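You operate a simulated robot arm through the tools that you are given. There is no shell and no other tool. Be economical: measure what you need, move in short steps, check, and stop when the job is done.

You are at the controls of a simulated two-armed robot. One attempt, no reset.

Task
Fit the tube named on the job card over the shaft; clamp it.
Fine: push the tube slide back in. Where these are worked on the way, their far stop is far enough and under half their travel is too little: tube slide.

The check looks at the end state, three seconds after you hand in, the way a careful person would. Anything else that was tipped, shoved, dropped, spilled or broken makes it a failure.

Robot
Two 7-joint arms with two-finger grippers on one trunk, hanging from a carriage that runs on a gantry, over the field with the corners [526, 2474], [-654, 2444], [-589, -55], [591, -25] (x, y) and turns from -414 to 274 degrees about z. Base frame: it is fixed where the carriage stands at the start and does not move with it; the origin is on the floor, on the carriage's upright axis, x ahead of it, y to its left, z up; the surface under the hand at the start is at about z = 628. Units: mm, degrees, N and s.
The left shoulder is at the start at [0, 236, 1436], the right one opposite. With the tool pointing down near the work surface each hand reaches from about 100 to 580 mm from the robot's upright axis, wherever it stands, measured 20 degrees to its own side. Places, roughly: black knob on the fixture [300, -200, 700]; flange of the fixture [400, -300, 600]; lever with the red knob on the fixture [400, -500, 700]; pin with the yellow knob [400, -100, 600]; tube slide [600, 100, 600]. Payload 3.43 kg a hand.
Tool frame (each hand has its own): the origin (TCP) lies between the finger pads and is the grasp point; the fingertips stand 30 mm ahead of it; z points along the fingers, y is the line along which they close. The gripper opens to 104 mm. The gripper's body begins 57 mm behind the TCP.
Orientation is told as [roll, pitch, yaw] about the base's x, y, z axes, in that order, counted from this pose: with the fingers straight down and closing along the base's y, the tool's x points along the base's -x, its y along +y and its z along -z.

Tools
- The arms move only by the tool arm_command. It takes "left_targets", "right_targets" or both (then of equal length, played together; a hand with none holds still); each is one flat list of numbers, 7 for each row, row after row: the shift along the base's x, y, z in cm, then the turn, a rotation vector about the base's x, y, z in degrees, then the closure, from 0 (fully open) to 1 (shut). In form: [dx, dy, dz, wx, wy, wz, gripper, dx, dy, dz, wx, wy, wz, gripper, ...]. A call has 1 to 10 rows; each row shifts and turns the commanded pose from where the row before left it. Each row takes 0.2 s and may step no farther than 50 mm and 8.6 degrees from the row before; otherwise, or with a gripper value out of range, the whole call is refused. Where a pose cannot be reached the arm comes as near as it can. A force on the tool above 40 N (or 10 N above the force at the start of the call, whichever is more), or a blocked arm, ends the call early, and 0.2 s more pass. The fingers move at their own pace (about 45 mm/s each) and stop on an object; they squeeze with about 36 N. The grip force told is the motor's: it shows also when the fingers shut on nothing. Time passes only in rows, and 0.2 s behind the last, so rows that do not move let the fingers close. The reply holds the time, the measured pose of the TCP, the force on the tool along the base axes, the opening and the grip force, in the units named above and with some noise, with the torque about the TCP (base axes, N m) and any sound that the robot's microphone picked up.
- Cameras (640 x 400 px; columns grow to the right, rows downward): "scene" is now at [255.5, -29.7, 1553]; the picture's right is [-0.46, -0.89, 0.00], its down [-0.80, 0.41, -0.44] and it looks along [0.39, -0.20, -0.90] (base axes); focal length 222 px, centre (320, 200). "left" rides on the left gripper at [67, -18, -90] in its tool frame; the picture's right is [0.25, 0.97, 0.00], its down [-0.73, 0.19, -0.66] and it looks along [-0.64, 0.17, 0.75] (tool axes); focal length 218 px, centre (320, 200). "right" rides on the right gripper at [67, 18, -90] in its tool frame; the picture's right is [-0.25, 0.97, 0.00], its down [-0.73, -0.19, -0.66] and it looks along [-0.64, -0.17, 0.75] (tool axes); focal length 218 px, centre (320, 200). There is no depth. A picture from a camera that has moved, and an enlarged one, comes with that camera's place and axes in the base frame and with its lens.
- capture(camera): a new picture of that camera. No time passes.
- slide_trunk(by): slides the trunk up (or, below 0, down) by that many mm; the arms and the scene camera ride with it, the base frame stays. It gives what a move gives, with no picture.
- steer(legs): drives the robot by 1 to 6 legs, each [ahead, left, turn to the left] in mm, mm and degrees, along the robot's own axes; the way and the turn of a leg run together, so that a leg with both is an arc; at most 1500 mm and 180 degrees a leg. The arms and the cameras ride along, it lands a little off, and it stops where it bumps. It keeps to its track: a leg is cut to what the track allows. It gives what a move gives.
- pan_tilt(pan, tilt): turns the head with the scene camera to pan (to the left, within 86 degrees either way) and tilt (down, from -29 to 69), counted from straight ahead of the robot. It gives what a move gives.
- zoom(camera, box): a new picture of the part [left, top, right, bottom] of that camera's present view, enlarged. No time passes.
- finish_job(): hands the job in; it is judged then, once.

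Go step by step. Nothing tells you exact positions but the pictures and the camera data: compare them with the known pose of the tool, close in by small moves and look again before you grip or let go. The budget is 120 turns and 88 pictures, counting those below and the enlarged ones. Unless the task says otherwise, let go and move clear before handing in, and close with one line.

The tools are called as name(argument=value, ...) on one line, values as JSON. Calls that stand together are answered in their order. arm_command: Moves the arms, as the interface text tells. Its arguments: {"type":"object","properties":{"left_targets":{"type":"array","items":{"type":"number"}},"right_targets":{"type":"array","items":{"type":"number"}}},"required":[]} The other tools are called the same way: slide_trunk (by) slides the trunk up or down; steer (legs) drives the base; pan_tilt (pan, tilt) turns the head that bears the scene camera; capture (camera) takes a picture; zoom (camera, box) takes an enlarged picture of a part of a camera's view; finish_job () hands the job in.

At the start:

```text
time_s: 0.0
left_ee_pos: [477.9, 15.5, 1172.7]
left_ee_rot: [0.0, 0.0, 0.0]
left_force: [-0.3, -0.3, -0.3]
left_wrist_torque: [-0.03, 0.03, 0.0]
left_width: 104.1
left_grip_force: 0.0
right_ee_pos: [499.3, -469.5, 1219.7]
right_ee_rot: [-0.1, 0.1, 0.0]
right_force: [0.0, -0.3, 1.1]
right_wrist_torque: [-0.03, -0.01, 0.02]
right_width: 104.4
right_grip_force: 0.0
trunk travel left (down, up): [-347.0, 293.0]
robot x, y, heading: [-0.5, 3.9, -0.0]
head pan, tilt: [-27.4, 63.9]
```

scene: 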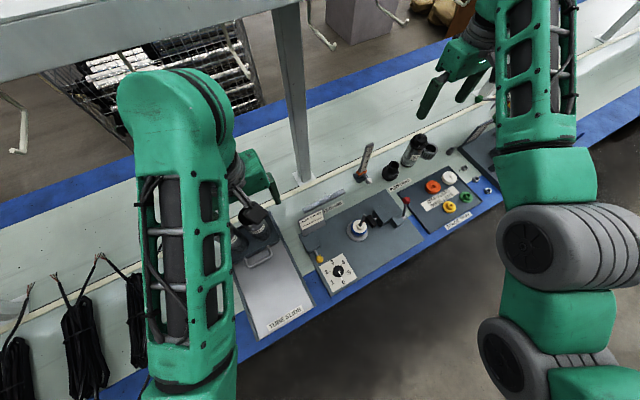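
right: 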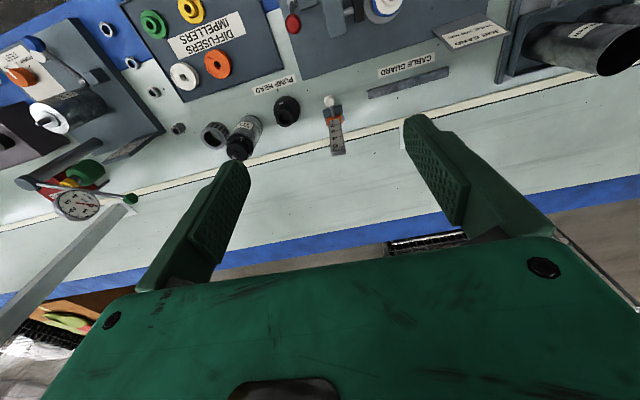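
left: 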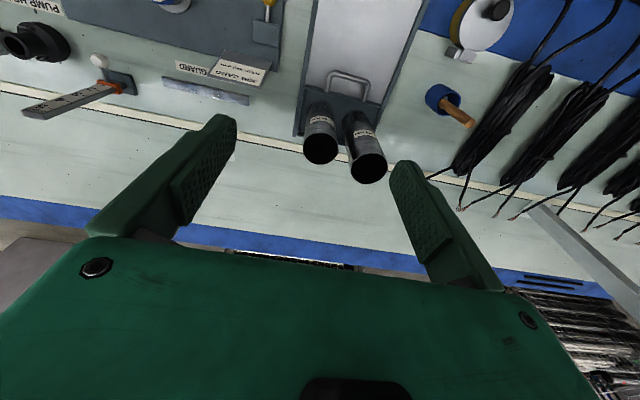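

I see a bench with a fixture (flange, lever, knobs), a tube slide tray with two tubes, and other items. First I'll look closer to find the job card and fixture details.

zoom(camera="scene", box=[220, 130, 520, 340])

zoom(camera="left", box=[160, 0, 480, 200])

zoom(camera="right", box=[220, 0, 540, 170])

```text
1.90 times, centred on (370, 235) of scene
camera zoom: at [255.5, -29.7, 1553.0], right [-0.46, -0.89, 0.0], down [-0.8, 0.41, -0.44], along [0.39, -0.2, -0.9], focal length 423 px, centre (225, 133)
```

zoom: 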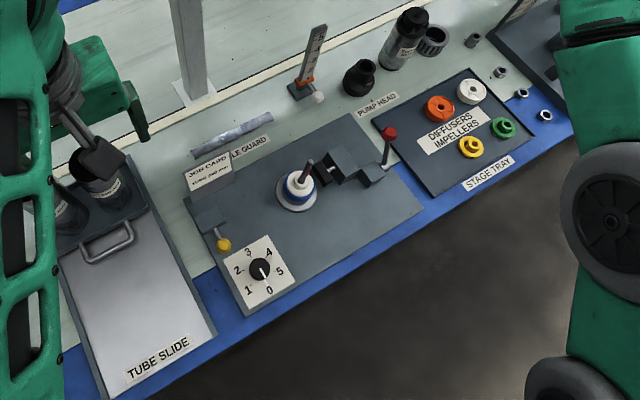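

```text
2.00 times, centred on (320, 100) of left
camera zoom: at [409.2, -1.2, 1262.6], right [-0.25, 0.97, 0.0], down [0.73, 0.19, 0.66], along [0.64, 0.17, -0.75], focal length 436 px, centre (320, 400)
```

zoom: 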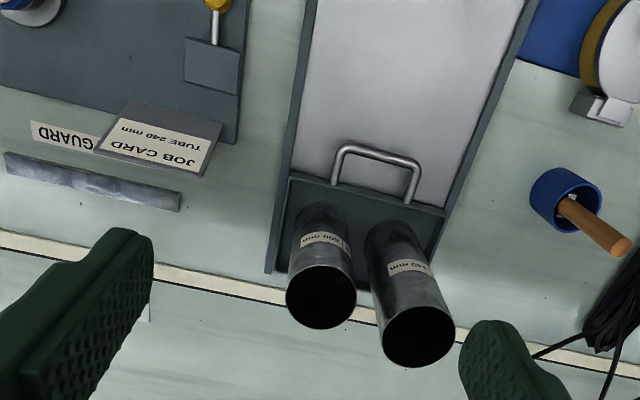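

```text
2.00 times, centred on (380, 85) of right
camera zoom: at [431.7, -450.5, 1310.1], right [0.25, 0.97, 0.0], down [0.73, -0.19, 0.66], along [0.64, -0.17, -0.75], focal length 436 px, centre (200, 430)
```

zoom: 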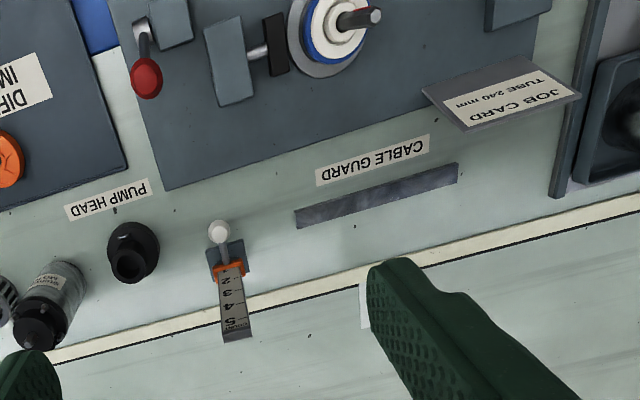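

The job card says "TUBE 240 mm". Next I read the tube labels and look at the fixture details at higher enlargement.

zoom(camera="left", box=[290, 80, 400, 150])

zoom(camera="scene", box=[300, 180, 430, 290])

```text
5.71 times, centred on (345, 115) of left
camera zoom: at [409.2, -1.2, 1262.6], right [-0.25, 0.97, 0.0], down [0.73, 0.19, 0.66], along [0.64, 0.17, -0.75], focal length 1247 px, centre (177, 686)
```

zoom: 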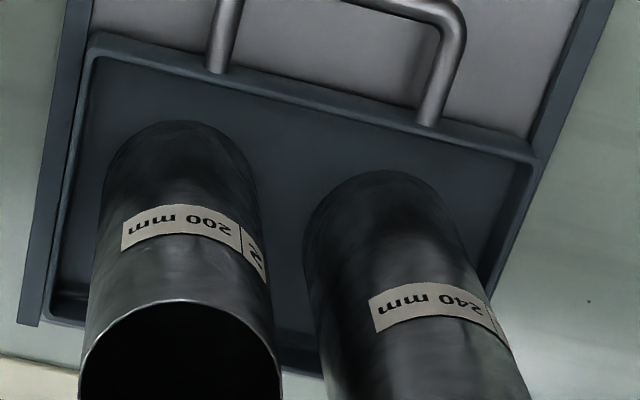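

```text
3.64 times, centred on (365, 235) of scene
camera zoom: at [255.5, -29.7, 1553.0], right [-0.46, -0.89, 0.0], down [-0.8, 0.41, -0.44], along [0.39, -0.2, -0.9], focal length 807 px, centre (156, 73)
```

zoom: 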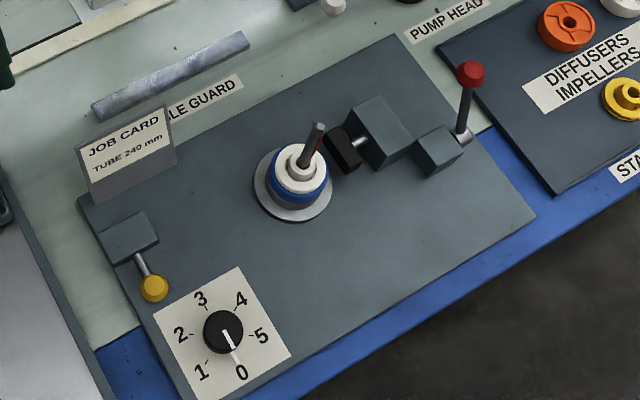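

The 240 mm tube is the left one (larger y) on the slide, and the shaft is near [440, -300] with its top at roughly z 848. I lower the left hand in front of the slide handle to see it closely.

arm_command(left_targets=[-1.5, 1.5, -4.5, 0, 0, 0, 0, -1.5, 1.5, -4.5, 0, 0, 0, 0, -1.5, 1.5, -4.5, 0, 0, 0, 0, -1.5, 1.5, -4.5, 0, 0, 0, 0, -1.5, 1.5, -4.5, 0, 0, 0, 0, -1.5, 1.5, -4.5, 0, 0, 0, 0])

capture(camera="left")

capture(camera="scene")

```text
time_s: 1.4
left_ee_pos: [386.3, 103.0, 902.9]
left_ee_rot: [0.0, -0.1, -0.1]
left_force: [-0.2, 0.6, 0.6]
left_wrist_torque: [-0.01, 0.01, 0.03]
left_width: 104.0
left_grip_force: 0.1
right_ee_pos: [498.2, -467.8, 1219.4]
right_ee_rot: [0.0, 0.0, 0.0]
right_force: [0.1, -0.7, -0.5]
right_wrist_torque: [0.01, 0.03, 0.01]
right_width: 104.1
right_grip_force: 0.0
trunk travel left (down, up): [-347.0, 293.0]
robot x, y, heading: [-0.2, -1.4, -0.0]
head pan, tilt: [-27.4, 63.9]
```

```text
79 pictures are left
camera left: at [319.8, 86.4, 993.3], right [-0.25, 0.97, 0.0], down [0.73, 0.19, 0.66], along [0.64, 0.17, -0.75], focal length 218 px, centre (320, 200)
```

left: 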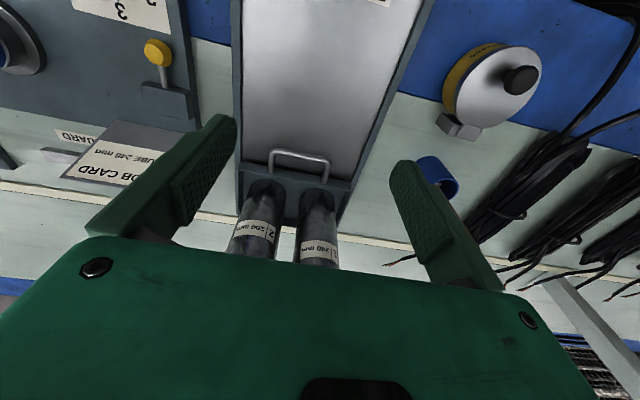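

```text
78 pictures are left
camera scene: at [255.0, -29.5, 1552.9], right [-0.46, -0.89, 0.0], down [-0.8, 0.41, -0.44], along [0.39, -0.2, -0.9], focal length 222 px, centre (320, 200)
```

scene: 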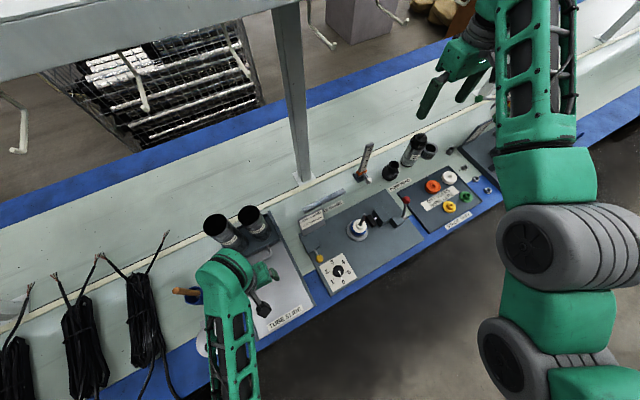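

The handle bar lies horizontally near x 512, y 57–152, z 670, sticking about 45 mm out from the tray wall. I close and tilt the left hand a bit and bring it just above the gap behind the bar.

arm_command(left_targets=[2.4, 0, -3.2, 0, -5, 0, 1, 2.4, 0, -3.2, 0, -5, 0, 1, 2.4, 0, -3.2, 0, -5, 0, 1, 2.4, 0, -3.2, 0, -5, 0, 1, 2.4, 0, -3.2, 0, 0, 0, 1, 0, 0, 0, 0, 0, 0, 1])

capture(camera="left")

zoom(camera="scene", box=[180, 190, 320, 350])

```text
time_s: 2.8
left_ee_pos: [503.1, 116.5, 771.4]
left_ee_rot: [-0.1, -19.9, 0.0]
left_force: [0.1, 0.1, 0.1]
left_wrist_torque: [-0.01, 0.06, -0.01]
left_width: 0.1
left_grip_force: 19.5
left hand out of reach, approached as far as the arm can: row 4, 5
right_ee_pos: [498.6, -468.4, 1220.9]
right_ee_rot: [0.0, 0.1, 0.1]
right_force: [0.6, 0.2, 0.5]
right_wrist_torque: [0.02, -0.02, 0.04]
right_width: 103.9
right_grip_force: 0.2
trunk travel left (down, up): [-347.0, 293.0]
robot x, y, heading: [3.9, -0.6, -0.2]
head pan, tilt: [-27.4, 63.9]
```

```text
77 pictures are left
camera left: at [410.0, 99.7, 832.0], right [-0.24, 0.97, -0.09], down [0.46, 0.19, 0.87], along [0.86, 0.17, -0.49], focal length 218 px, centre (320, 200)
```

left: 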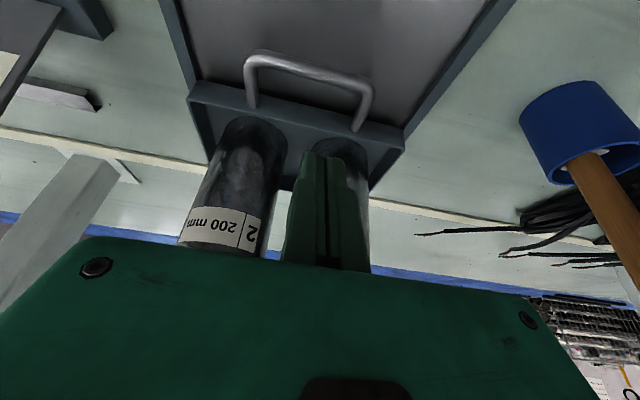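

```text
2.50 times, centred on (250, 270) of scene
camera zoom: at [255.7, -29.8, 1553.1], right [-0.46, -0.89, 0.0], down [-0.8, 0.41, -0.44], along [0.39, -0.2, -0.9], focal length 555 px, centre (495, 25)
```

zoom: 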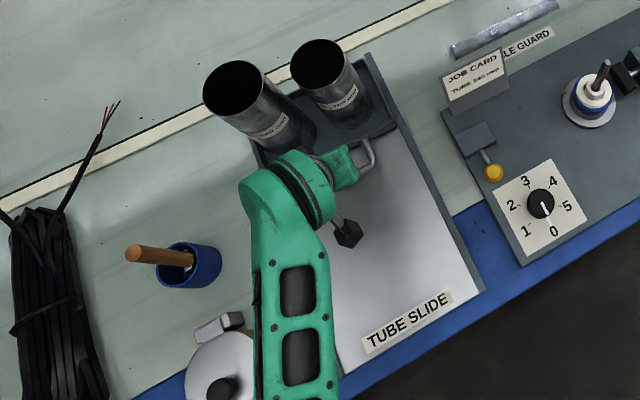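

The left arm is at its reach limit. I back the hand off and up, then drive 120 mm ahead and lower the trunk 100 mm.

arm_command(left_targets=[-3, 0, 3, 0, 0, 0, 1, -3, 0, 3, 0, 0, 0, 1, -3, 0, 3, 0, 0, 0, 1, -3, 0, 3, 0, 0, 0, 1])

steer(legs=[[120, 0, 0]])

slide_trunk(by=-100)

```text
time_s: 3.8
left_ee_pos: [382.4, 116.7, 894.0]
left_ee_rot: [-0.1, -20.0, 0.0]
left_force: [0.1, -0.3, 0.4]
left_wrist_torque: [-0.01, -0.02, 0.0]
left_width: 0.1
left_grip_force: 34.6
right_ee_pos: [497.7, -468.5, 1220.5]
right_ee_rot: [0.0, 0.0, 0.0]
right_force: [-0.2, -0.3, 0.8]
right_wrist_torque: [-0.01, 0.03, 0.02]
right_width: 104.0
right_grip_force: 0.0
trunk travel left (down, up): [-347.0, 293.0]
robot x, y, heading: [-0.1, 4.3, 0.2]
head pan, tilt: [-27.4, 63.9]
```

```text
time_s: 5.0
left_ee_pos: [486.4, 111.0, 895.1]
left_ee_rot: [-0.1, -20.2, -0.3]
left_force: [-0.4, 0.4, 0.5]
left_wrist_torque: [0.01, 0.01, -0.01]
left_width: 0.0
left_grip_force: 34.5
right_ee_pos: [597.4, -476.3, 1229.9]
right_ee_rot: [-0.5, -1.3, -0.6]
right_force: [-0.4, 0.0, -0.6]
right_wrist_torque: [-0.02, 0.02, 0.03]
right_width: 104.2
right_grip_force: 0.0
trunk travel left (down, up): [-347.0, 293.0]
robot x, y, heading: [99.6, 0.0, -0.5]
head pan, tilt: [-27.4, 63.9]
stopped in leg 1: the robot was blocked; the commanded pose is now the measured one
```

```text
time_s: 6.3
left_ee_pos: [485.9, 112.4, 794.3]
left_ee_rot: [-0.1, -20.3, -0.2]
left_force: [0.2, 0.2, 0.1]
left_wrist_torque: [0.04, 0.02, 0.04]
left_width: 0.3
left_grip_force: 35.5
right_ee_pos: [596.5, -474.9, 1128.4]
right_ee_rot: [-0.6, -1.0, -0.5]
right_force: [0.6, 0.3, -0.6]
right_wrist_torque: [-0.01, 0.03, -0.01]
right_width: 104.2
right_grip_force: 0.0
trunk travel left (down, up): [-247.0, 393.0]
robot x, y, heading: [103.1, -3.0, -0.7]
head pan, tilt: [-27.4, 63.9]
```

The drive was blocked at 100 mm, and the right hand's pose shifted a bit, so it probably touched something overhead. I look.

capture(camera="scene")

capture(camera="right")

pan_tilt(pan=-35, tilt=20)

capture(camera="scene")

```text
75 pictures are left
camera scene: at [356.7, -31.3, 1452.9], right [-0.46, -0.89, 0.0], down [-0.8, 0.42, -0.44], along [0.39, -0.2, -0.9], focal length 222 px, centre (320, 200)
```

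scene: 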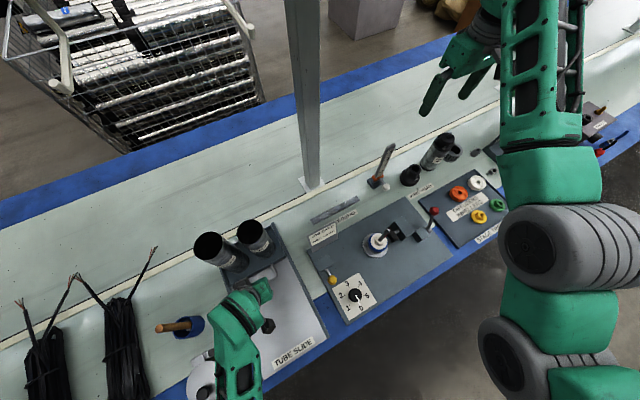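

```text
74 pictures are left
camera right: at [528.5, -455.1, 1216.7], right [0.26, 0.97, -0.01], down [0.72, -0.19, 0.67], along [0.65, -0.18, -0.74], focal length 218 px, centre (320, 200)
```

right: 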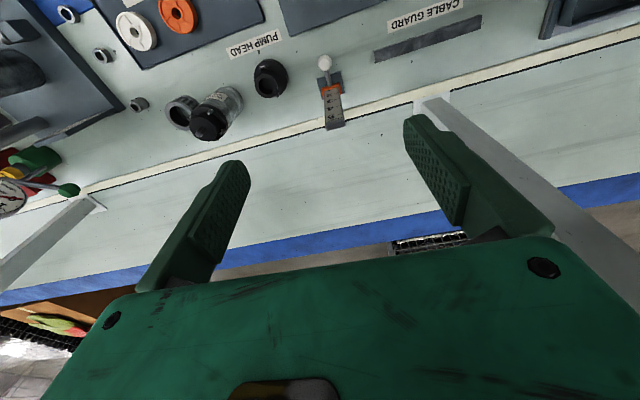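

```text
time_s: 7.5
left_ee_pos: [485.9, 111.7, 794.8]
left_ee_rot: [-0.1, -20.3, -0.3]
left_force: [0.4, 0.7, -0.2]
left_wrist_torque: [0.03, 0.0, -0.02]
left_width: 0.0
left_grip_force: 34.4
right_ee_pos: [596.8, -475.3, 1130.4]
right_ee_rot: [-0.7, -1.1, -0.5]
right_force: [-0.3, 0.0, 0.2]
right_wrist_torque: [-0.01, -0.01, 0.0]
right_width: 104.1
right_grip_force: 0.2
trunk travel left (down, up): [-247.0, 393.0]
robot x, y, heading: [102.5, 3.5, -0.0]
head pan, tilt: [-35.0, 20.0]
```

```text
73 pictures are left
camera scene: at [377.4, -56.2, 1515.4], right [-0.58, -0.82, 0.0], down [-0.28, 0.2, -0.94], along [0.77, -0.54, -0.34], focal length 222 px, centre (320, 200)
```

scene: 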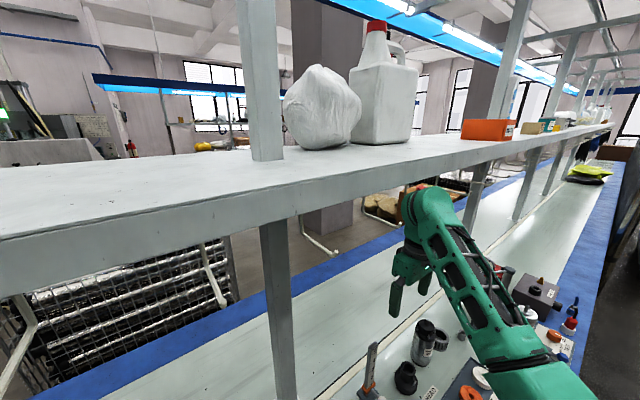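

The right arm had touched the edge of an overhead shelf (around x 740, z ~1370). I pull the right hand back, restore the head, and bring the left hand near the handle gap.

arm_command(right_targets=[-4, 0, -1, 0, 0, 0, 0, -4, 0, -1, 0, 0, 0, 0, -4, 0, -1, 0, 0, 0, 0, -4, 0, -1, 0, 0, 0, 0, -4, 0, -1, 0, 0, 0, 0], left_targets=[1, -0.1, -1.2, 0, 0, 0, 1, 1, -0.1, -1.2, 0, 0, 0, 1, 1, -0.1, -1.2, 0, 0, 0, 1, 1, -0.2, -1.2, 0, 0, 0, 1, 0.5, 0, -1.2, 0, 0, 0, 1])

pan_tilt(pan=5, tilt=63)

capture(camera="left")

capture(camera="scene")

```text
time_s: 8.7
left_ee_pos: [532.3, 106.8, 733.7]
left_ee_rot: [0.1, -20.1, -0.4]
left_force: [0.1, 0.1, 0.5]
left_wrist_torque: [0.0, 0.0, -0.03]
left_width: 0.1
left_grip_force: 34.7
right_ee_pos: [469.8, -515.1, 1017.6]
right_ee_rot: [-0.7, -1.2, -0.5]
right_force: [0.1, -0.7, 0.0]
right_wrist_torque: [0.02, -0.03, 0.0]
right_width: 103.9
right_grip_force: 0.0
right hand out of reach, approached as far as the arm can: row 1, 2, 3, 4, 5
trunk travel left (down, up): [-247.0, 393.0]
robot x, y, heading: [105.6, 0.9, -0.5]
head pan, tilt: [-35.0, 20.0]
```

```text
time_s: 9.8
left_ee_pos: [534.0, 105.6, 733.5]
left_ee_rot: [-0.1, -20.3, -0.3]
left_force: [-0.3, 0.3, 1.4]
left_wrist_torque: [0.03, -0.02, -0.02]
left_width: 0.0
left_grip_force: 34.7
right_ee_pos: [470.9, -517.9, 1017.8]
right_ee_rot: [-0.8, -1.3, -0.6]
right_force: [-0.2, -0.2, -0.5]
right_wrist_torque: [-0.01, -0.02, -0.02]
right_width: 104.1
right_grip_force: 0.1
trunk travel left (down, up): [-247.0, 393.0]
robot x, y, heading: [100.2, -1.4, -0.4]
head pan, tilt: [5.0, 63.0]
```

```text
72 pictures are left
camera left: at [439.1, 89.3, 794.8], right [-0.23, 0.97, -0.09], down [0.46, 0.19, 0.87], along [0.86, 0.16, -0.49], focal length 218 px, centre (320, 200)
```

left: 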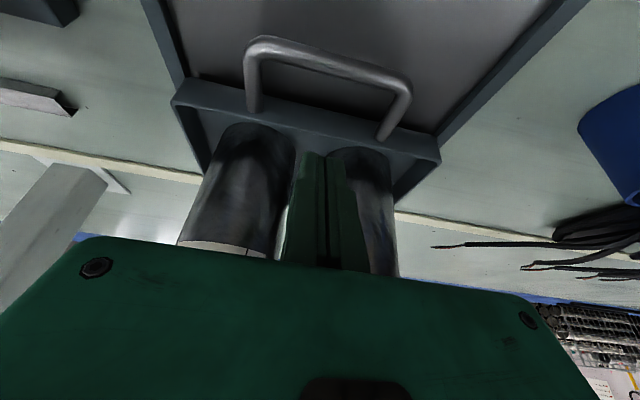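

```text
71 pictures are left
camera scene: at [364.5, 2.7, 1454.0], right [0.08, -1.0, 0.0], down [-0.89, -0.07, -0.45], along [0.45, 0.04, -0.89], focal length 222 px, centre (320, 200)
```

scene: 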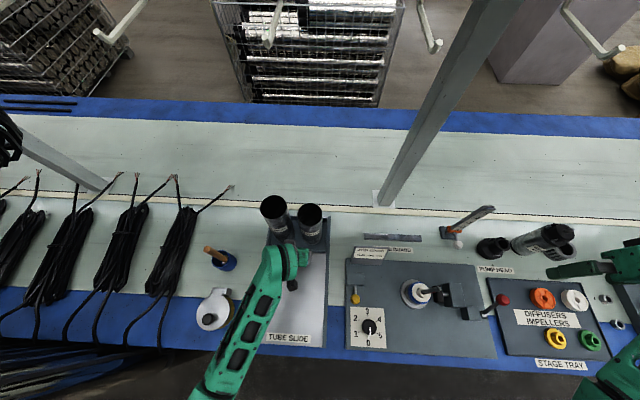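

The fingers stand above the gap between handle bar and tray wall. I lower in small steps into the gap.

arm_command(left_targets=[-0.5, 0, -1, 0, 0, 0, 1, 0, 0, -1, 0, 0, 0, 1, 0, 0, -1, 0, 0, 0, 1, 0, 0, -1, 0, 0, 0, 1, 0, 0, -0.9, 0, 0, 0, 1])

capture(camera="left")

```text
time_s: 10.9
left_ee_pos: [527.5, 110.0, 704.1]
left_ee_rot: [-0.2, -20.1, -0.4]
left_force: [-0.2, 1.1, 0.5]
left_wrist_torque: [0.0, -0.02, 0.0]
left_width: 0.1
left_grip_force: 34.3
left hand out of reach, approached as far as the arm can: row 3, 4, 5
right_ee_pos: [470.3, -516.6, 1017.4]
right_ee_rot: [-0.7, -1.3, -0.5]
right_force: [-0.2, 0.3, 0.2]
right_wrist_torque: [0.0, -0.02, 0.0]
right_width: 103.9
right_grip_force: 0.1
trunk travel left (down, up): [-247.0, 393.0]
robot x, y, heading: [102.3, 1.8, -0.1]
head pan, tilt: [5.0, 63.0]
```

```text
70 pictures are left
camera left: at [434.2, 94.6, 764.3], right [-0.23, 0.97, -0.09], down [0.46, 0.19, 0.87], along [0.86, 0.16, -0.49], focal length 218 px, centre (320, 200)
```

left: 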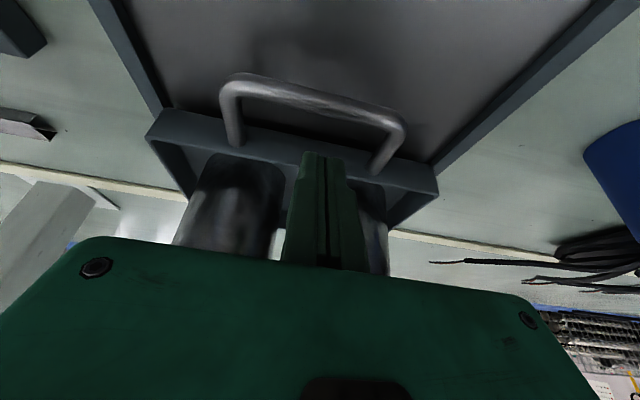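

The arm stops short in z. I raise the hand, lower the trunk 80 mm, and approach again.

arm_command(left_targets=[0, 0, 3, 0, 0, 0, 1, 0, 0, 4, 0, 0, 0, 1, 0, 0, 4, 0, 0, 0, 1])

slide_trunk(by=-80)

```text
time_s: 11.8
left_ee_pos: [528.1, 110.9, 815.0]
left_ee_rot: [-0.1, -20.1, -0.2]
left_force: [-0.5, 0.6, 0.4]
left_wrist_torque: [-0.01, -0.02, 0.01]
left_width: 0.4
left_grip_force: 34.1
right_ee_pos: [472.0, -517.3, 1016.4]
right_ee_rot: [-0.7, -1.3, -0.6]
right_force: [0.4, 0.7, -0.3]
right_wrist_torque: [-0.02, 0.01, 0.01]
right_width: 103.9
right_grip_force: 0.0
trunk travel left (down, up): [-247.0, 393.0]
robot x, y, heading: [102.6, 2.6, -0.4]
head pan, tilt: [5.0, 63.0]
```

```text
time_s: 12.9
left_ee_pos: [527.4, 110.3, 734.6]
left_ee_rot: [-0.1, -20.2, -0.3]
left_force: [-0.8, 0.6, 0.6]
left_wrist_torque: [0.0, 0.01, 0.01]
left_width: 0.2
left_grip_force: 34.7
right_ee_pos: [470.7, -515.7, 938.2]
right_ee_rot: [-0.7, -1.3, -0.5]
right_force: [-0.2, -0.2, 0.3]
right_wrist_torque: [-0.02, 0.03, -0.01]
right_width: 103.9
right_grip_force: 0.1
trunk travel left (down, up): [-167.0, 473.0]
robot x, y, heading: [101.0, -1.8, -0.4]
head pan, tilt: [5.0, 63.0]
```

Now lower the hooked fingers into the gap by 52 mm.

arm_command(left_targets=[0, -0.3, -1.2, 0, 0, 0, 1, 0, 0, -1, 0, 0, 0, 1, 0, 0, -1, 0, 0, 0, 1, 0, 0, -1, 0, 0, 0, 1, 0, 0, -1, 0, 0, 0, 1])

capture(camera="left")

```text
time_s: 14.1
left_ee_pos: [526.3, 107.2, 682.9]
left_ee_rot: [-0.1, -20.2, -0.3]
left_force: [-0.9, -0.1, 0.2]
left_wrist_torque: [-0.02, -0.01, 0.0]
left_width: 0.1
left_grip_force: 34.2
right_ee_pos: [471.4, -515.9, 937.6]
right_ee_rot: [-0.7, -1.3, -0.5]
right_force: [-0.4, 0.0, -0.3]
right_wrist_torque: [-0.02, 0.0, -0.01]
right_width: 104.1
right_grip_force: 0.0
trunk travel left (down, up): [-167.0, 473.0]
robot x, y, heading: [99.4, 0.2, 0.1]
head pan, tilt: [5.0, 63.0]
```

```text
69 pictures are left
camera left: at [432.7, 91.3, 743.6], right [-0.23, 0.97, -0.09], down [0.46, 0.19, 0.87], along [0.86, 0.16, -0.49], focal length 218 px, centre (320, 200)
```

left: 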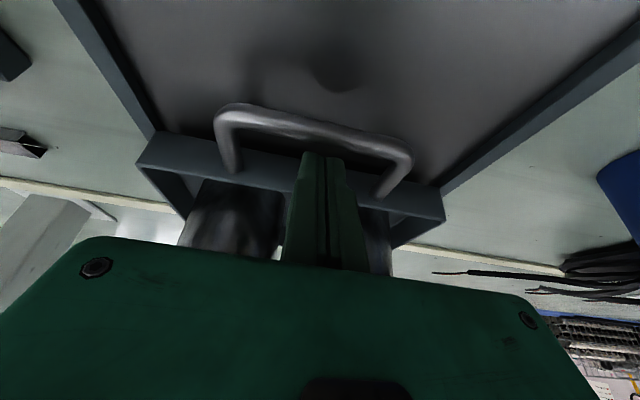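

The bar appears slightly lower than I estimated (z ~657). I lower another 15 mm in small steps, then start pulling gently.

arm_command(left_targets=[0, 0, -0.5, 0, 0, 0, 1, 0, 0, -0.5, 0, 0, 0, 1, 0, 0, -0.5, 0, 0, 0, 1, 0, 0, 0, 0, 0, 0, 1])

capture(camera="left")

```text
time_s: 15.1
left_ee_pos: [527.9, 107.5, 668.5]
left_ee_rot: [-0.1, -20.2, -0.3]
left_force: [0.3, 0.3, 0.5]
left_wrist_torque: [-0.02, 0.0, -0.01]
left_width: 0.0
left_grip_force: 34.7
right_ee_pos: [470.9, -516.5, 937.3]
right_ee_rot: [-0.7, -1.3, -0.6]
right_force: [0.7, 0.0, 0.6]
right_wrist_torque: [0.01, -0.01, -0.01]
right_width: 103.8
right_grip_force: 0.1
trunk travel left (down, up): [-167.0, 473.0]
robot x, y, heading: [98.6, 3.2, -0.2]
head pan, tilt: [5.0, 63.0]
```

```text
68 pictures are left
camera left: at [434.1, 91.5, 729.1], right [-0.23, 0.97, -0.09], down [0.46, 0.19, 0.87], along [0.86, 0.16, -0.49], focal length 218 px, centre (320, 200)
```

left: 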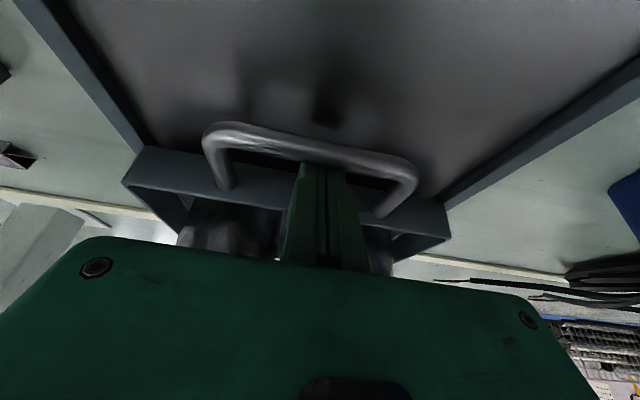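

The fingertips are now behind the bar. I go 6 mm deeper and begin pulling gently.

arm_command(left_targets=[0, 0, -0.6, 0, 0, 0, 1, -0.5, 0, 0, 0, 0, 0, 1, -0.6, 0, 0, 0, 0, 0, 1, -0.8, 0, 0, 0, 0, 0, 1, -0.9, 0, 0, 0, 0, 0, 1, -1, 0, 0, 0, 0, 0, 1, -1, 0, 0, 0, 0, 0, 1])

capture(camera="left")

```text
time_s: 16.7
left_ee_pos: [479.7, 109.0, 662.6]
left_ee_rot: [0.0, -20.1, -0.2]
left_force: [0.6, -0.1, 0.8]
left_wrist_torque: [-0.01, 0.01, 0.0]
left_width: 0.0
left_grip_force: 34.8
right_ee_pos: [469.6, -516.7, 937.2]
right_ee_rot: [-0.7, -1.2, -0.5]
right_force: [0.4, 0.8, -0.2]
right_wrist_torque: [0.01, 0.02, 0.01]
right_width: 104.0
right_grip_force: 0.0
trunk travel left (down, up): [-167.0, 473.0]
robot x, y, heading: [100.7, -0.2, -0.0]
head pan, tilt: [5.0, 63.0]
```

```text
67 pictures are left
camera left: at [386.0, 92.1, 724.0], right [-0.23, 0.97, -0.09], down [0.46, 0.19, 0.87], along [0.86, 0.16, -0.49], focal length 218 px, centre (320, 200)
```

left: 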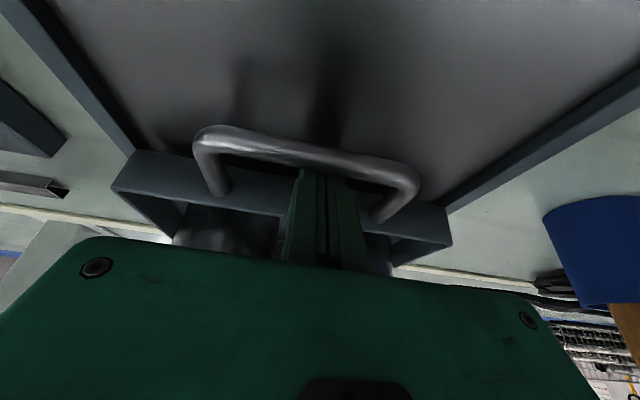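

The slide is moving with the hand. I keep pulling.

arm_command(left_targets=[-0.8, 0, 0, 0, 0, 0, 1, -1, 0, 0, 0, 0, 0, 1, -1, 0, 0, 0, 0, 0, 1, -1, 0, 0, 0, 0, 0, 1, -1, 0, 0, 0, 0, 0, 1, -1, 0, 0, 0, 0, 0, 1, -1, 0, 0, 0, 0, 0, 1, -1, 0, 0, 0, 0, 0, 1, -1, 0, 0, 0, 0, 0, 1, -0.5, 0, 0, 0, 0, 0, 1])

capture(camera="scene")

```text
time_s: 18.9
left_ee_pos: [404.3, 111.8, 715.9]
left_ee_rot: [0.0, -20.2, -0.4]
left_force: [-0.3, 0.6, -0.7]
left_wrist_torque: [-0.03, 0.0, -0.06]
left_width: 0.1
left_grip_force: 34.8
left hand out of reach, approached as far as the arm can: row 2, 3, 4, 5, 6, 7, 8, 9, 10
right_ee_pos: [472.1, -517.2, 937.6]
right_ee_rot: [-0.7, -1.3, -0.5]
right_force: [0.5, -0.2, 0.2]
right_wrist_torque: [-0.01, -0.01, 0.0]
right_width: 103.8
right_grip_force: 0.1
trunk travel left (down, up): [-167.0, 473.0]
robot x, y, heading: [100.2, -0.3, -0.3]
head pan, tilt: [5.0, 63.0]
```

```text
66 pictures are left
camera scene: at [364.4, 2.8, 1373.9], right [0.08, -1.0, 0.0], down [-0.89, -0.07, -0.45], along [0.45, 0.04, -0.89], focal length 222 px, centre (320, 200)
```

scene: 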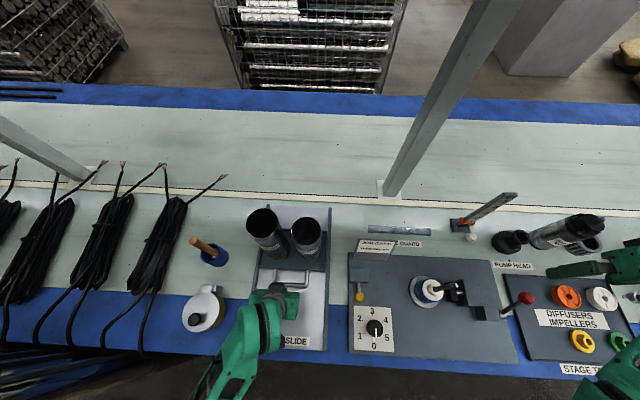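

The arm folded too far and lifted off the handle; the slide moved only part way. I check where the handle is now, then I'll hook again and pull by driving the base back.

capture(camera="left")

```text
65 pictures are left
camera left: at [310.8, 96.1, 775.7], right [-0.23, 0.97, -0.09], down [0.46, 0.19, 0.87], along [0.86, 0.16, -0.49], focal length 218 px, centre (320, 200)
```

left: 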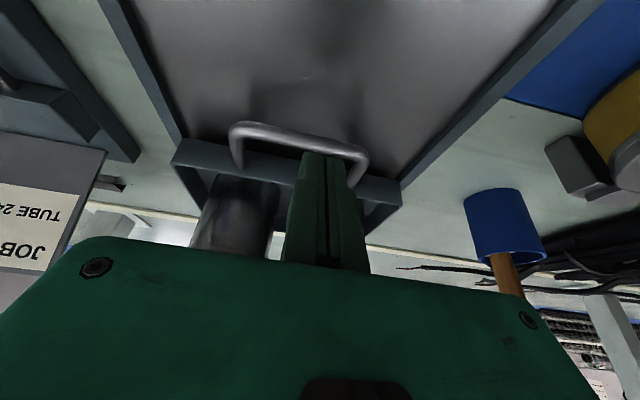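

The handle bar is now around x 432 (slide moved ~80 mm). I raise the hand, drive back 80 mm, then go above the gap again.

arm_command(left_targets=[0, 0, 2, 0, 0, 0, 1, 0, 0, 2, 0, 0, 0, 1])

steer(legs=[[-80, 0, 0]])

```text
time_s: 19.5
left_ee_pos: [404.9, 112.9, 755.1]
left_ee_rot: [0.0, -20.2, -0.3]
left_force: [-0.3, -0.2, -0.3]
left_wrist_torque: [0.0, 0.0, -0.01]
left_width: 0.0
left_grip_force: 34.5
right_ee_pos: [471.6, -516.2, 936.8]
right_ee_rot: [-0.8, -1.3, -0.5]
right_force: [-0.2, -0.2, -0.5]
right_wrist_torque: [-0.02, -0.01, -0.01]
right_width: 104.0
right_grip_force: 0.1
trunk travel left (down, up): [-167.0, 473.0]
robot x, y, heading: [98.5, -1.3, -0.1]
head pan, tilt: [5.0, 63.0]
```

```text
time_s: 20.6
left_ee_pos: [324.7, 113.5, 754.1]
left_ee_rot: [-0.1, -20.1, -0.4]
left_force: [-0.2, -0.8, -0.2]
left_wrist_torque: [-0.01, -0.03, 0.03]
left_width: 0.0
left_grip_force: 35.2
right_ee_pos: [392.2, -516.5, 937.7]
right_ee_rot: [-0.7, -1.3, -0.6]
right_force: [-0.9, 0.7, -0.7]
right_wrist_torque: [-0.01, -0.03, 0.01]
right_width: 103.9
right_grip_force: 0.1
trunk travel left (down, up): [-167.0, 473.0]
robot x, y, heading: [19.6, 4.8, -0.4]
head pan, tilt: [5.0, 63.0]
```

Now reach forward above the gap, z ~715.

arm_command(left_targets=[3, -0.2, 0, 0, 0, 0, 1, 3, -0.2, 0, 0, 0, 0, 1, 3, -0.2, 0, 0, 0, 0, 1, 3.3, -0.2, 0, 0, 0, 0, 1, 0, 0, -1.5, 0, 0, 0, 1, 0, 0, -1.5, 0, 0, 0, 1, 0, 0, -1, 0, 0, 0, 1])

capture(camera="left")

```text
time_s: 22.2
left_ee_pos: [449.8, 103.5, 714.4]
left_ee_rot: [-0.1, -20.1, -0.2]
left_force: [-0.1, 0.0, 0.8]
left_wrist_torque: [0.01, -0.03, -0.01]
left_width: 0.0
left_grip_force: 34.7
right_ee_pos: [392.1, -516.6, 937.2]
right_ee_rot: [-0.6, -1.4, -0.5]
right_force: [-0.7, 0.2, -0.7]
right_wrist_torque: [-0.03, 0.01, -0.02]
right_width: 103.9
right_grip_force: 0.2
trunk travel left (down, up): [-167.0, 473.0]
robot x, y, heading: [22.0, 7.3, -0.3]
head pan, tilt: [5.0, 63.0]
```

```text
64 pictures are left
camera left: at [355.6, 88.2, 775.3], right [-0.23, 0.97, -0.09], down [0.46, 0.19, 0.87], along [0.86, 0.16, -0.49], focal length 218 px, centre (320, 200)
```

left: 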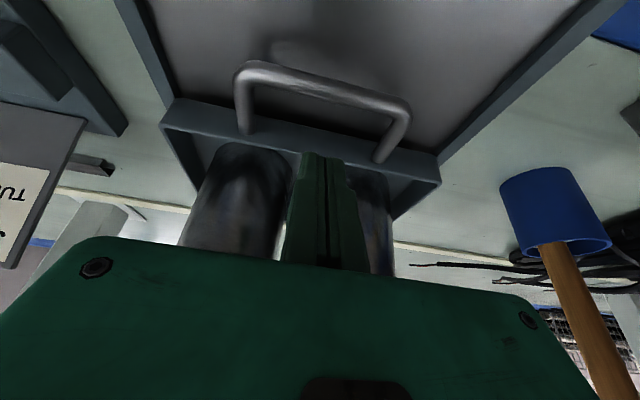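

Bar at x ≈ 432; the fingers are lined up with the gap. Lower to z 661 and tug slightly.

arm_command(left_targets=[0, 0, -1, 0, 0, 0, 1, 0, 0, -1, 0, 0, 0, 1, 0, 0, -1, 0, 0, 0, 1, 0, 0, -1, 0, 0, 0, 1, 0, 0, -0.7, 0, 0, 0, 1, 0, 0, -0.6, 0, 0, 0, 1, -0.5, 0, 0, 0, 0, 0, 1, -0.5, 0, 0, 0, 0, 0, 1])

capture(camera="left")

```text
time_s: 24.0
left_ee_pos: [439.8, 104.1, 662.7]
left_ee_rot: [0.0, -20.2, -0.4]
left_force: [0.8, -0.4, -0.1]
left_wrist_torque: [0.0, 0.01, 0.02]
left_width: 0.0
left_grip_force: 34.8
right_ee_pos: [392.3, -516.9, 937.6]
right_ee_rot: [-0.8, -1.3, -0.5]
right_force: [0.1, 0.3, -0.4]
right_wrist_torque: [0.02, 0.0, 0.02]
right_width: 103.9
right_grip_force: 0.2
trunk travel left (down, up): [-167.0, 473.0]
robot x, y, heading: [17.5, 1.1, -0.5]
head pan, tilt: [5.0, 63.0]
```

```text
63 pictures are left
camera left: at [346.3, 88.1, 722.3], right [-0.23, 0.97, -0.09], down [0.46, 0.19, 0.87], along [0.86, 0.16, -0.49], focal length 218 px, centre (320, 200)
```

left: 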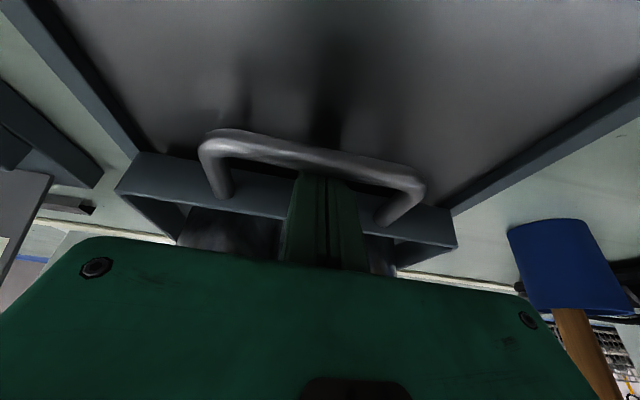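

Hooked. I pull by driving the base back 60 mm.

steer(legs=[[-60, 0, 0]])

capture(camera="left")

```text
time_s: 25.0
left_ee_pos: [377.3, 104.4, 662.8]
left_ee_rot: [-0.1, -20.2, -0.4]
left_force: [-0.2, -0.4, -0.3]
left_wrist_torque: [0.02, 0.02, 0.0]
left_width: 0.1
left_grip_force: 34.7
right_ee_pos: [329.8, -517.1, 937.2]
right_ee_rot: [-0.8, -1.4, -0.6]
right_force: [-0.3, 0.1, 0.7]
right_wrist_torque: [0.0, -0.04, -0.03]
right_width: 104.0
right_grip_force: 0.0
trunk travel left (down, up): [-167.0, 473.0]
robot x, y, heading: [-41.8, 1.7, -0.4]
head pan, tilt: [5.0, 63.0]
```

```text
62 pictures are left
camera left: at [284.7, 88.1, 722.7], right [-0.23, 0.97, -0.09], down [0.46, 0.19, 0.87], along [0.86, 0.16, -0.49], focal length 218 px, centre (320, 200)
```

left: 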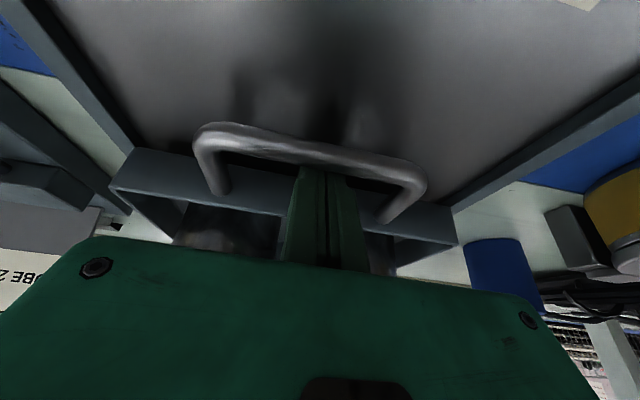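

Works well; another 60 mm.

steer(legs=[[-60, 0, 0]])

capture(camera="scene")

```text
time_s: 26.0
left_ee_pos: [327.0, 104.8, 669.2]
left_ee_rot: [0.2, -21.7, -0.7]
left_force: [0.8, -0.9, -0.3]
left_wrist_torque: [0.01, -0.01, 0.02]
left_width: 0.0
left_grip_force: 35.0
right_ee_pos: [269.1, -517.2, 936.7]
right_ee_rot: [-0.8, -1.3, -0.7]
right_force: [0.0, 0.8, 0.1]
right_wrist_torque: [0.01, 0.02, 0.01]
right_width: 103.6
right_grip_force: 0.1
trunk travel left (down, up): [-167.0, 473.0]
robot x, y, heading: [-96.9, 4.8, -0.6]
head pan, tilt: [5.0, 63.0]
stopped in leg 1: the force on the tool passed its limit at 85 N (the readings are from after the stop); the commanded pose is now the measured one
```

```text
61 pictures are left
camera scene: at [164.0, 3.4, 1374.0], right [0.08, -1.0, 0.0], down [-0.89, -0.07, -0.45], along [0.45, 0.04, -0.89], focal length 222 px, centre (320, 200)
```

scene: 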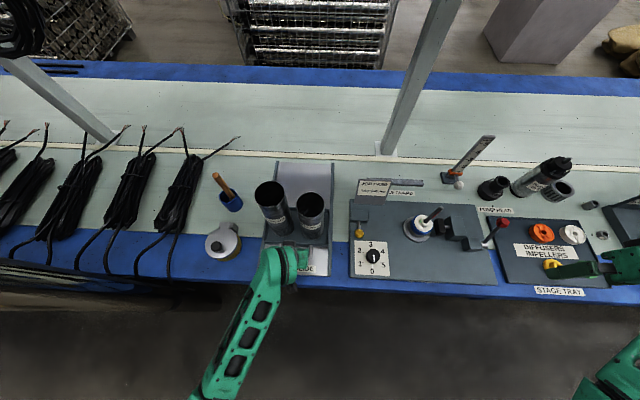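

The slide hit its far stop (moved ~195 mm) and both tubes still stand. I lift the left hand straight out, then raise the trunk 180 mm.

arm_command(left_targets=[0.3, 0, 1, 0, 0, 0, 1, 0, 0, 2, 0, 0, 0, 1, 0, 0, 3, 0, 0, 0, 1, -0.5, 0, 4, 0, 0, 0, 1, -0.5, 0, 4, 0, 0, 0, 1])

slide_trunk(by=180)

arm_command(left_targets=[-1, 0, 2, 0, 5, 0, 0, -1, 0, 2, 0, 5, 0, 0, -1, 0, 2, 0, 5, 0, 0, -1, 0, 2, 0, 5, 0, 0, 0, 0, 2, 0, 0, 0, 0, 0, 0, 2, 0, 0, 0, 0])

capture(camera="left")

capture(camera="scene")

```text
time_s: 27.2
left_ee_pos: [317.5, 106.1, 807.7]
left_ee_rot: [0.3, -21.6, -0.6]
left_force: [0.1, 0.7, 0.6]
left_wrist_torque: [0.02, -0.02, 0.02]
left_width: 0.2
left_grip_force: 34.4
right_ee_pos: [269.3, -516.7, 936.7]
right_ee_rot: [-0.7, -1.3, -0.6]
right_force: [0.3, -0.1, 0.4]
right_wrist_torque: [0.02, 0.01, -0.01]
right_width: 104.1
right_grip_force: 0.0
trunk travel left (down, up): [-167.0, 473.0]
robot x, y, heading: [-100.8, 1.8, -0.5]
head pan, tilt: [5.0, 63.0]
```

```text
time_s: 29.2
left_ee_pos: [318.8, 106.4, 988.6]
left_ee_rot: [0.3, -21.6, -0.6]
left_force: [-0.3, -0.5, 0.2]
left_wrist_torque: [0.01, -0.03, 0.01]
left_width: 0.1
left_grip_force: 34.5
right_ee_pos: [269.0, -516.8, 1117.3]
right_ee_rot: [-0.6, -1.3, -0.8]
right_force: [-0.4, 0.4, 0.3]
right_wrist_torque: [-0.01, -0.05, -0.01]
right_width: 104.1
right_grip_force: 0.1
trunk travel left (down, up): [-347.0, 293.0]
robot x, y, heading: [-98.7, 0.4, -0.4]
head pan, tilt: [5.0, 63.0]
```

```text
time_s: 30.6
left_ee_pos: [279.0, 104.6, 1087.1]
left_ee_rot: [-0.1, -1.8, -0.5]
left_force: [-0.7, 0.1, 0.2]
left_wrist_torque: [0.02, 0.01, -0.01]
left_width: 104.1
left_grip_force: 0.1
left hand out of reach, approached as far as the arm can: row 6
right_ee_pos: [270.0, -516.9, 1117.3]
right_ee_rot: [-0.6, -1.3, -0.7]
right_force: [0.0, 1.4, 0.1]
right_wrist_torque: [-0.01, 0.01, -0.02]
right_width: 104.0
right_grip_force: 0.0
trunk travel left (down, up): [-347.0, 293.0]
robot x, y, heading: [-100.7, 2.5, -0.3]
head pan, tilt: [5.0, 63.0]
```

```text
60 pictures are left
camera left: at [209.9, 87.9, 1174.5], right [-0.24, 0.97, -0.01], down [0.71, 0.18, 0.68], along [0.66, 0.16, -0.73], focal length 218 px, centre (320, 200)
```

left: 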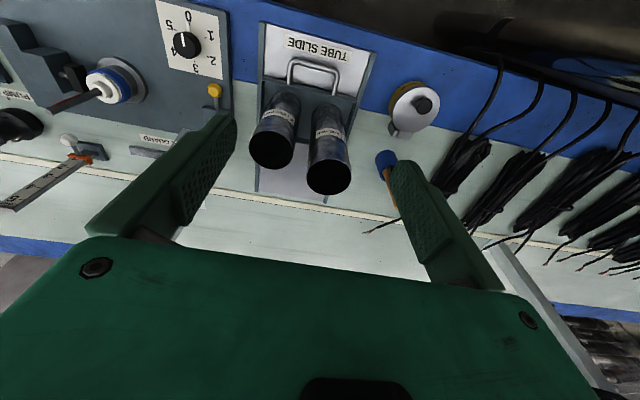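

```text
59 pictures are left
camera scene: at [164.0, 3.4, 1554.0], right [0.08, -1.0, 0.0], down [-0.89, -0.07, -0.45], along [0.45, 0.04, -0.89], focal length 222 px, centre (320, 200)
```

scene: 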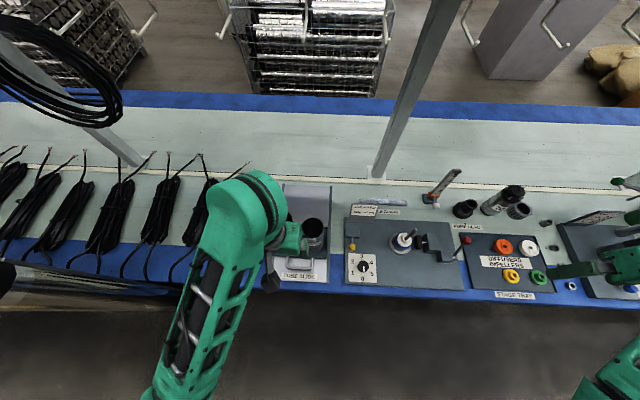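

The 240 tube's top centre is about [415, 153, ~890] and the 200 tube is ~100 mm to its right. I move the left hand above the 240 tube, with opening ~95 mm.

arm_command(left_targets=[3.4, 1.2, -2.2, 0, 0.9, 0.2, 0.08, 3.4, 1.2, -2.2, 0, 0.9, 0.2, 0.08, 3.4, 1.2, -2.2, 0, 0, 0, 0.08, 3.4, 1.2, -2.2, 0, 0, 0, 0.08])

capture(camera="left")

zoom(camera="scene", box=[220, 150, 420, 310])

```text
time_s: 31.6
left_ee_pos: [421.6, 153.0, 998.1]
left_ee_rot: [-0.1, 0.0, -0.2]
left_force: [-0.4, 0.7, 0.1]
left_wrist_torque: [0.03, 0.04, 0.02]
left_width: 95.7
left_grip_force: 0.0
right_ee_pos: [269.9, -515.5, 1116.6]
right_ee_rot: [-0.7, -1.3, -0.7]
right_force: [1.0, 0.2, 0.3]
right_wrist_torque: [0.0, -0.04, -0.02]
right_width: 104.2
right_grip_force: 0.2
trunk travel left (down, up): [-347.0, 293.0]
robot x, y, heading: [-101.0, -2.1, -0.7]
head pan, tilt: [5.0, 63.0]
```

```text
58 pictures are left
camera left: at [354.8, 136.7, 1087.4], right [-0.25, 0.97, 0.0], down [0.73, 0.19, 0.66], along [0.64, 0.16, -0.75], focal length 218 px, centre (320, 200)
```

left: 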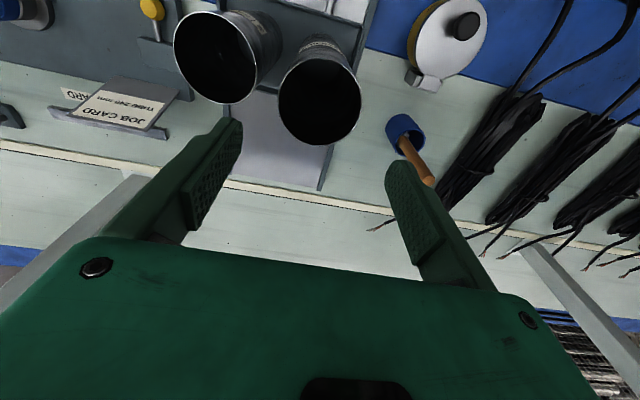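

```text
2.50 times, centred on (320, 230) of scene
camera zoom: at [164.3, 3.5, 1554.2], right [0.08, -1.0, 0.0], down [-0.89, -0.07, -0.45], along [0.45, 0.04, -0.89], focal length 555 px, centre (320, 125)
```

zoom: 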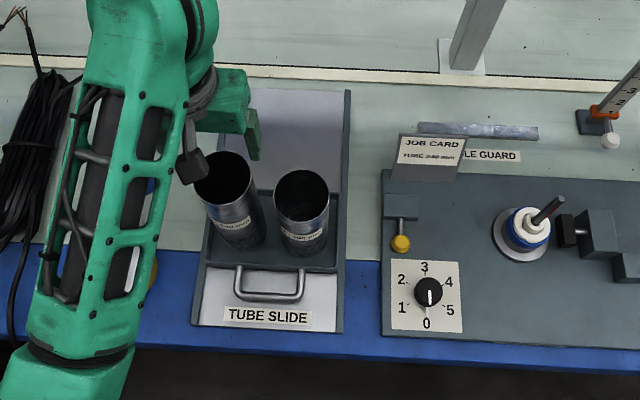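

The 240 tube's rim sits centred between the fingers at about [418, 153]. I lower to TCP z ≈ 885 and check.

arm_command(left_targets=[-0.35, 0, -2, 0, 0, 0, 0.08, 0, 0, -2, 0, 0, 0, 0.08, 0, 0, -2, 0, 0, 0, 0.08, 0, 0, -2, 0, 0, 0, 0.08, 0, 0, -2, 0, 0, 0, 0.08, 0, 0, -1.3, 0, 0, 0, 0.08])

capture(camera="left")

zoom(camera="scene", box=[240, 170, 360, 290])

```text
time_s: 33.0
left_ee_pos: [414.9, 151.1, 886.2]
left_ee_rot: [0.0, 0.1, -0.2]
left_force: [0.1, -0.3, -0.5]
left_wrist_torque: [0.0, -0.02, -0.02]
left_width: 95.4
left_grip_force: 0.0
right_ee_pos: [269.4, -516.7, 1117.4]
right_ee_rot: [-0.8, -1.3, -0.6]
right_force: [-0.2, 0.2, 0.0]
right_wrist_torque: [0.01, 0.01, -0.01]
right_width: 104.1
right_grip_force: 0.1
trunk travel left (down, up): [-347.0, 293.0]
robot x, y, heading: [-97.8, 1.3, -0.5]
head pan, tilt: [5.0, 63.0]
```

```text
56 pictures are left
camera left: at [348.3, 134.7, 975.4], right [-0.25, 0.97, 0.0], down [0.73, 0.19, 0.66], along [0.63, 0.16, -0.76], focal length 218 px, centre (320, 200)
```

left: 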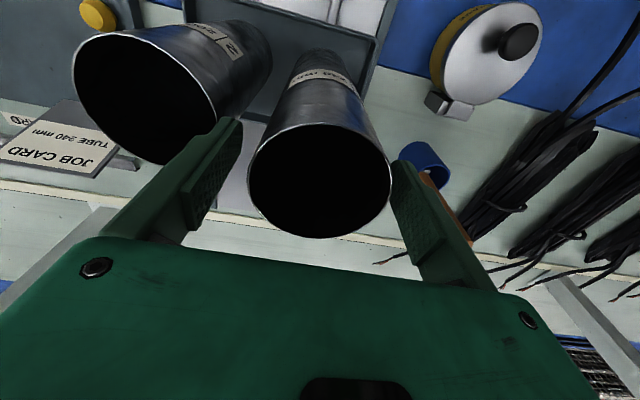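

```text
3.33 times, centred on (300, 230) of scene
camera zoom: at [163.9, 3.3, 1554.0], right [0.08, -1.0, 0.0], down [-0.89, -0.07, -0.45], along [0.45, 0.04, -0.89], focal length 740 px, centre (387, 100)
```

zoom: 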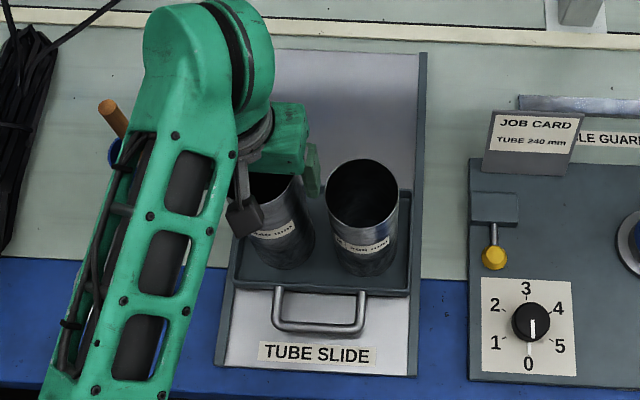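

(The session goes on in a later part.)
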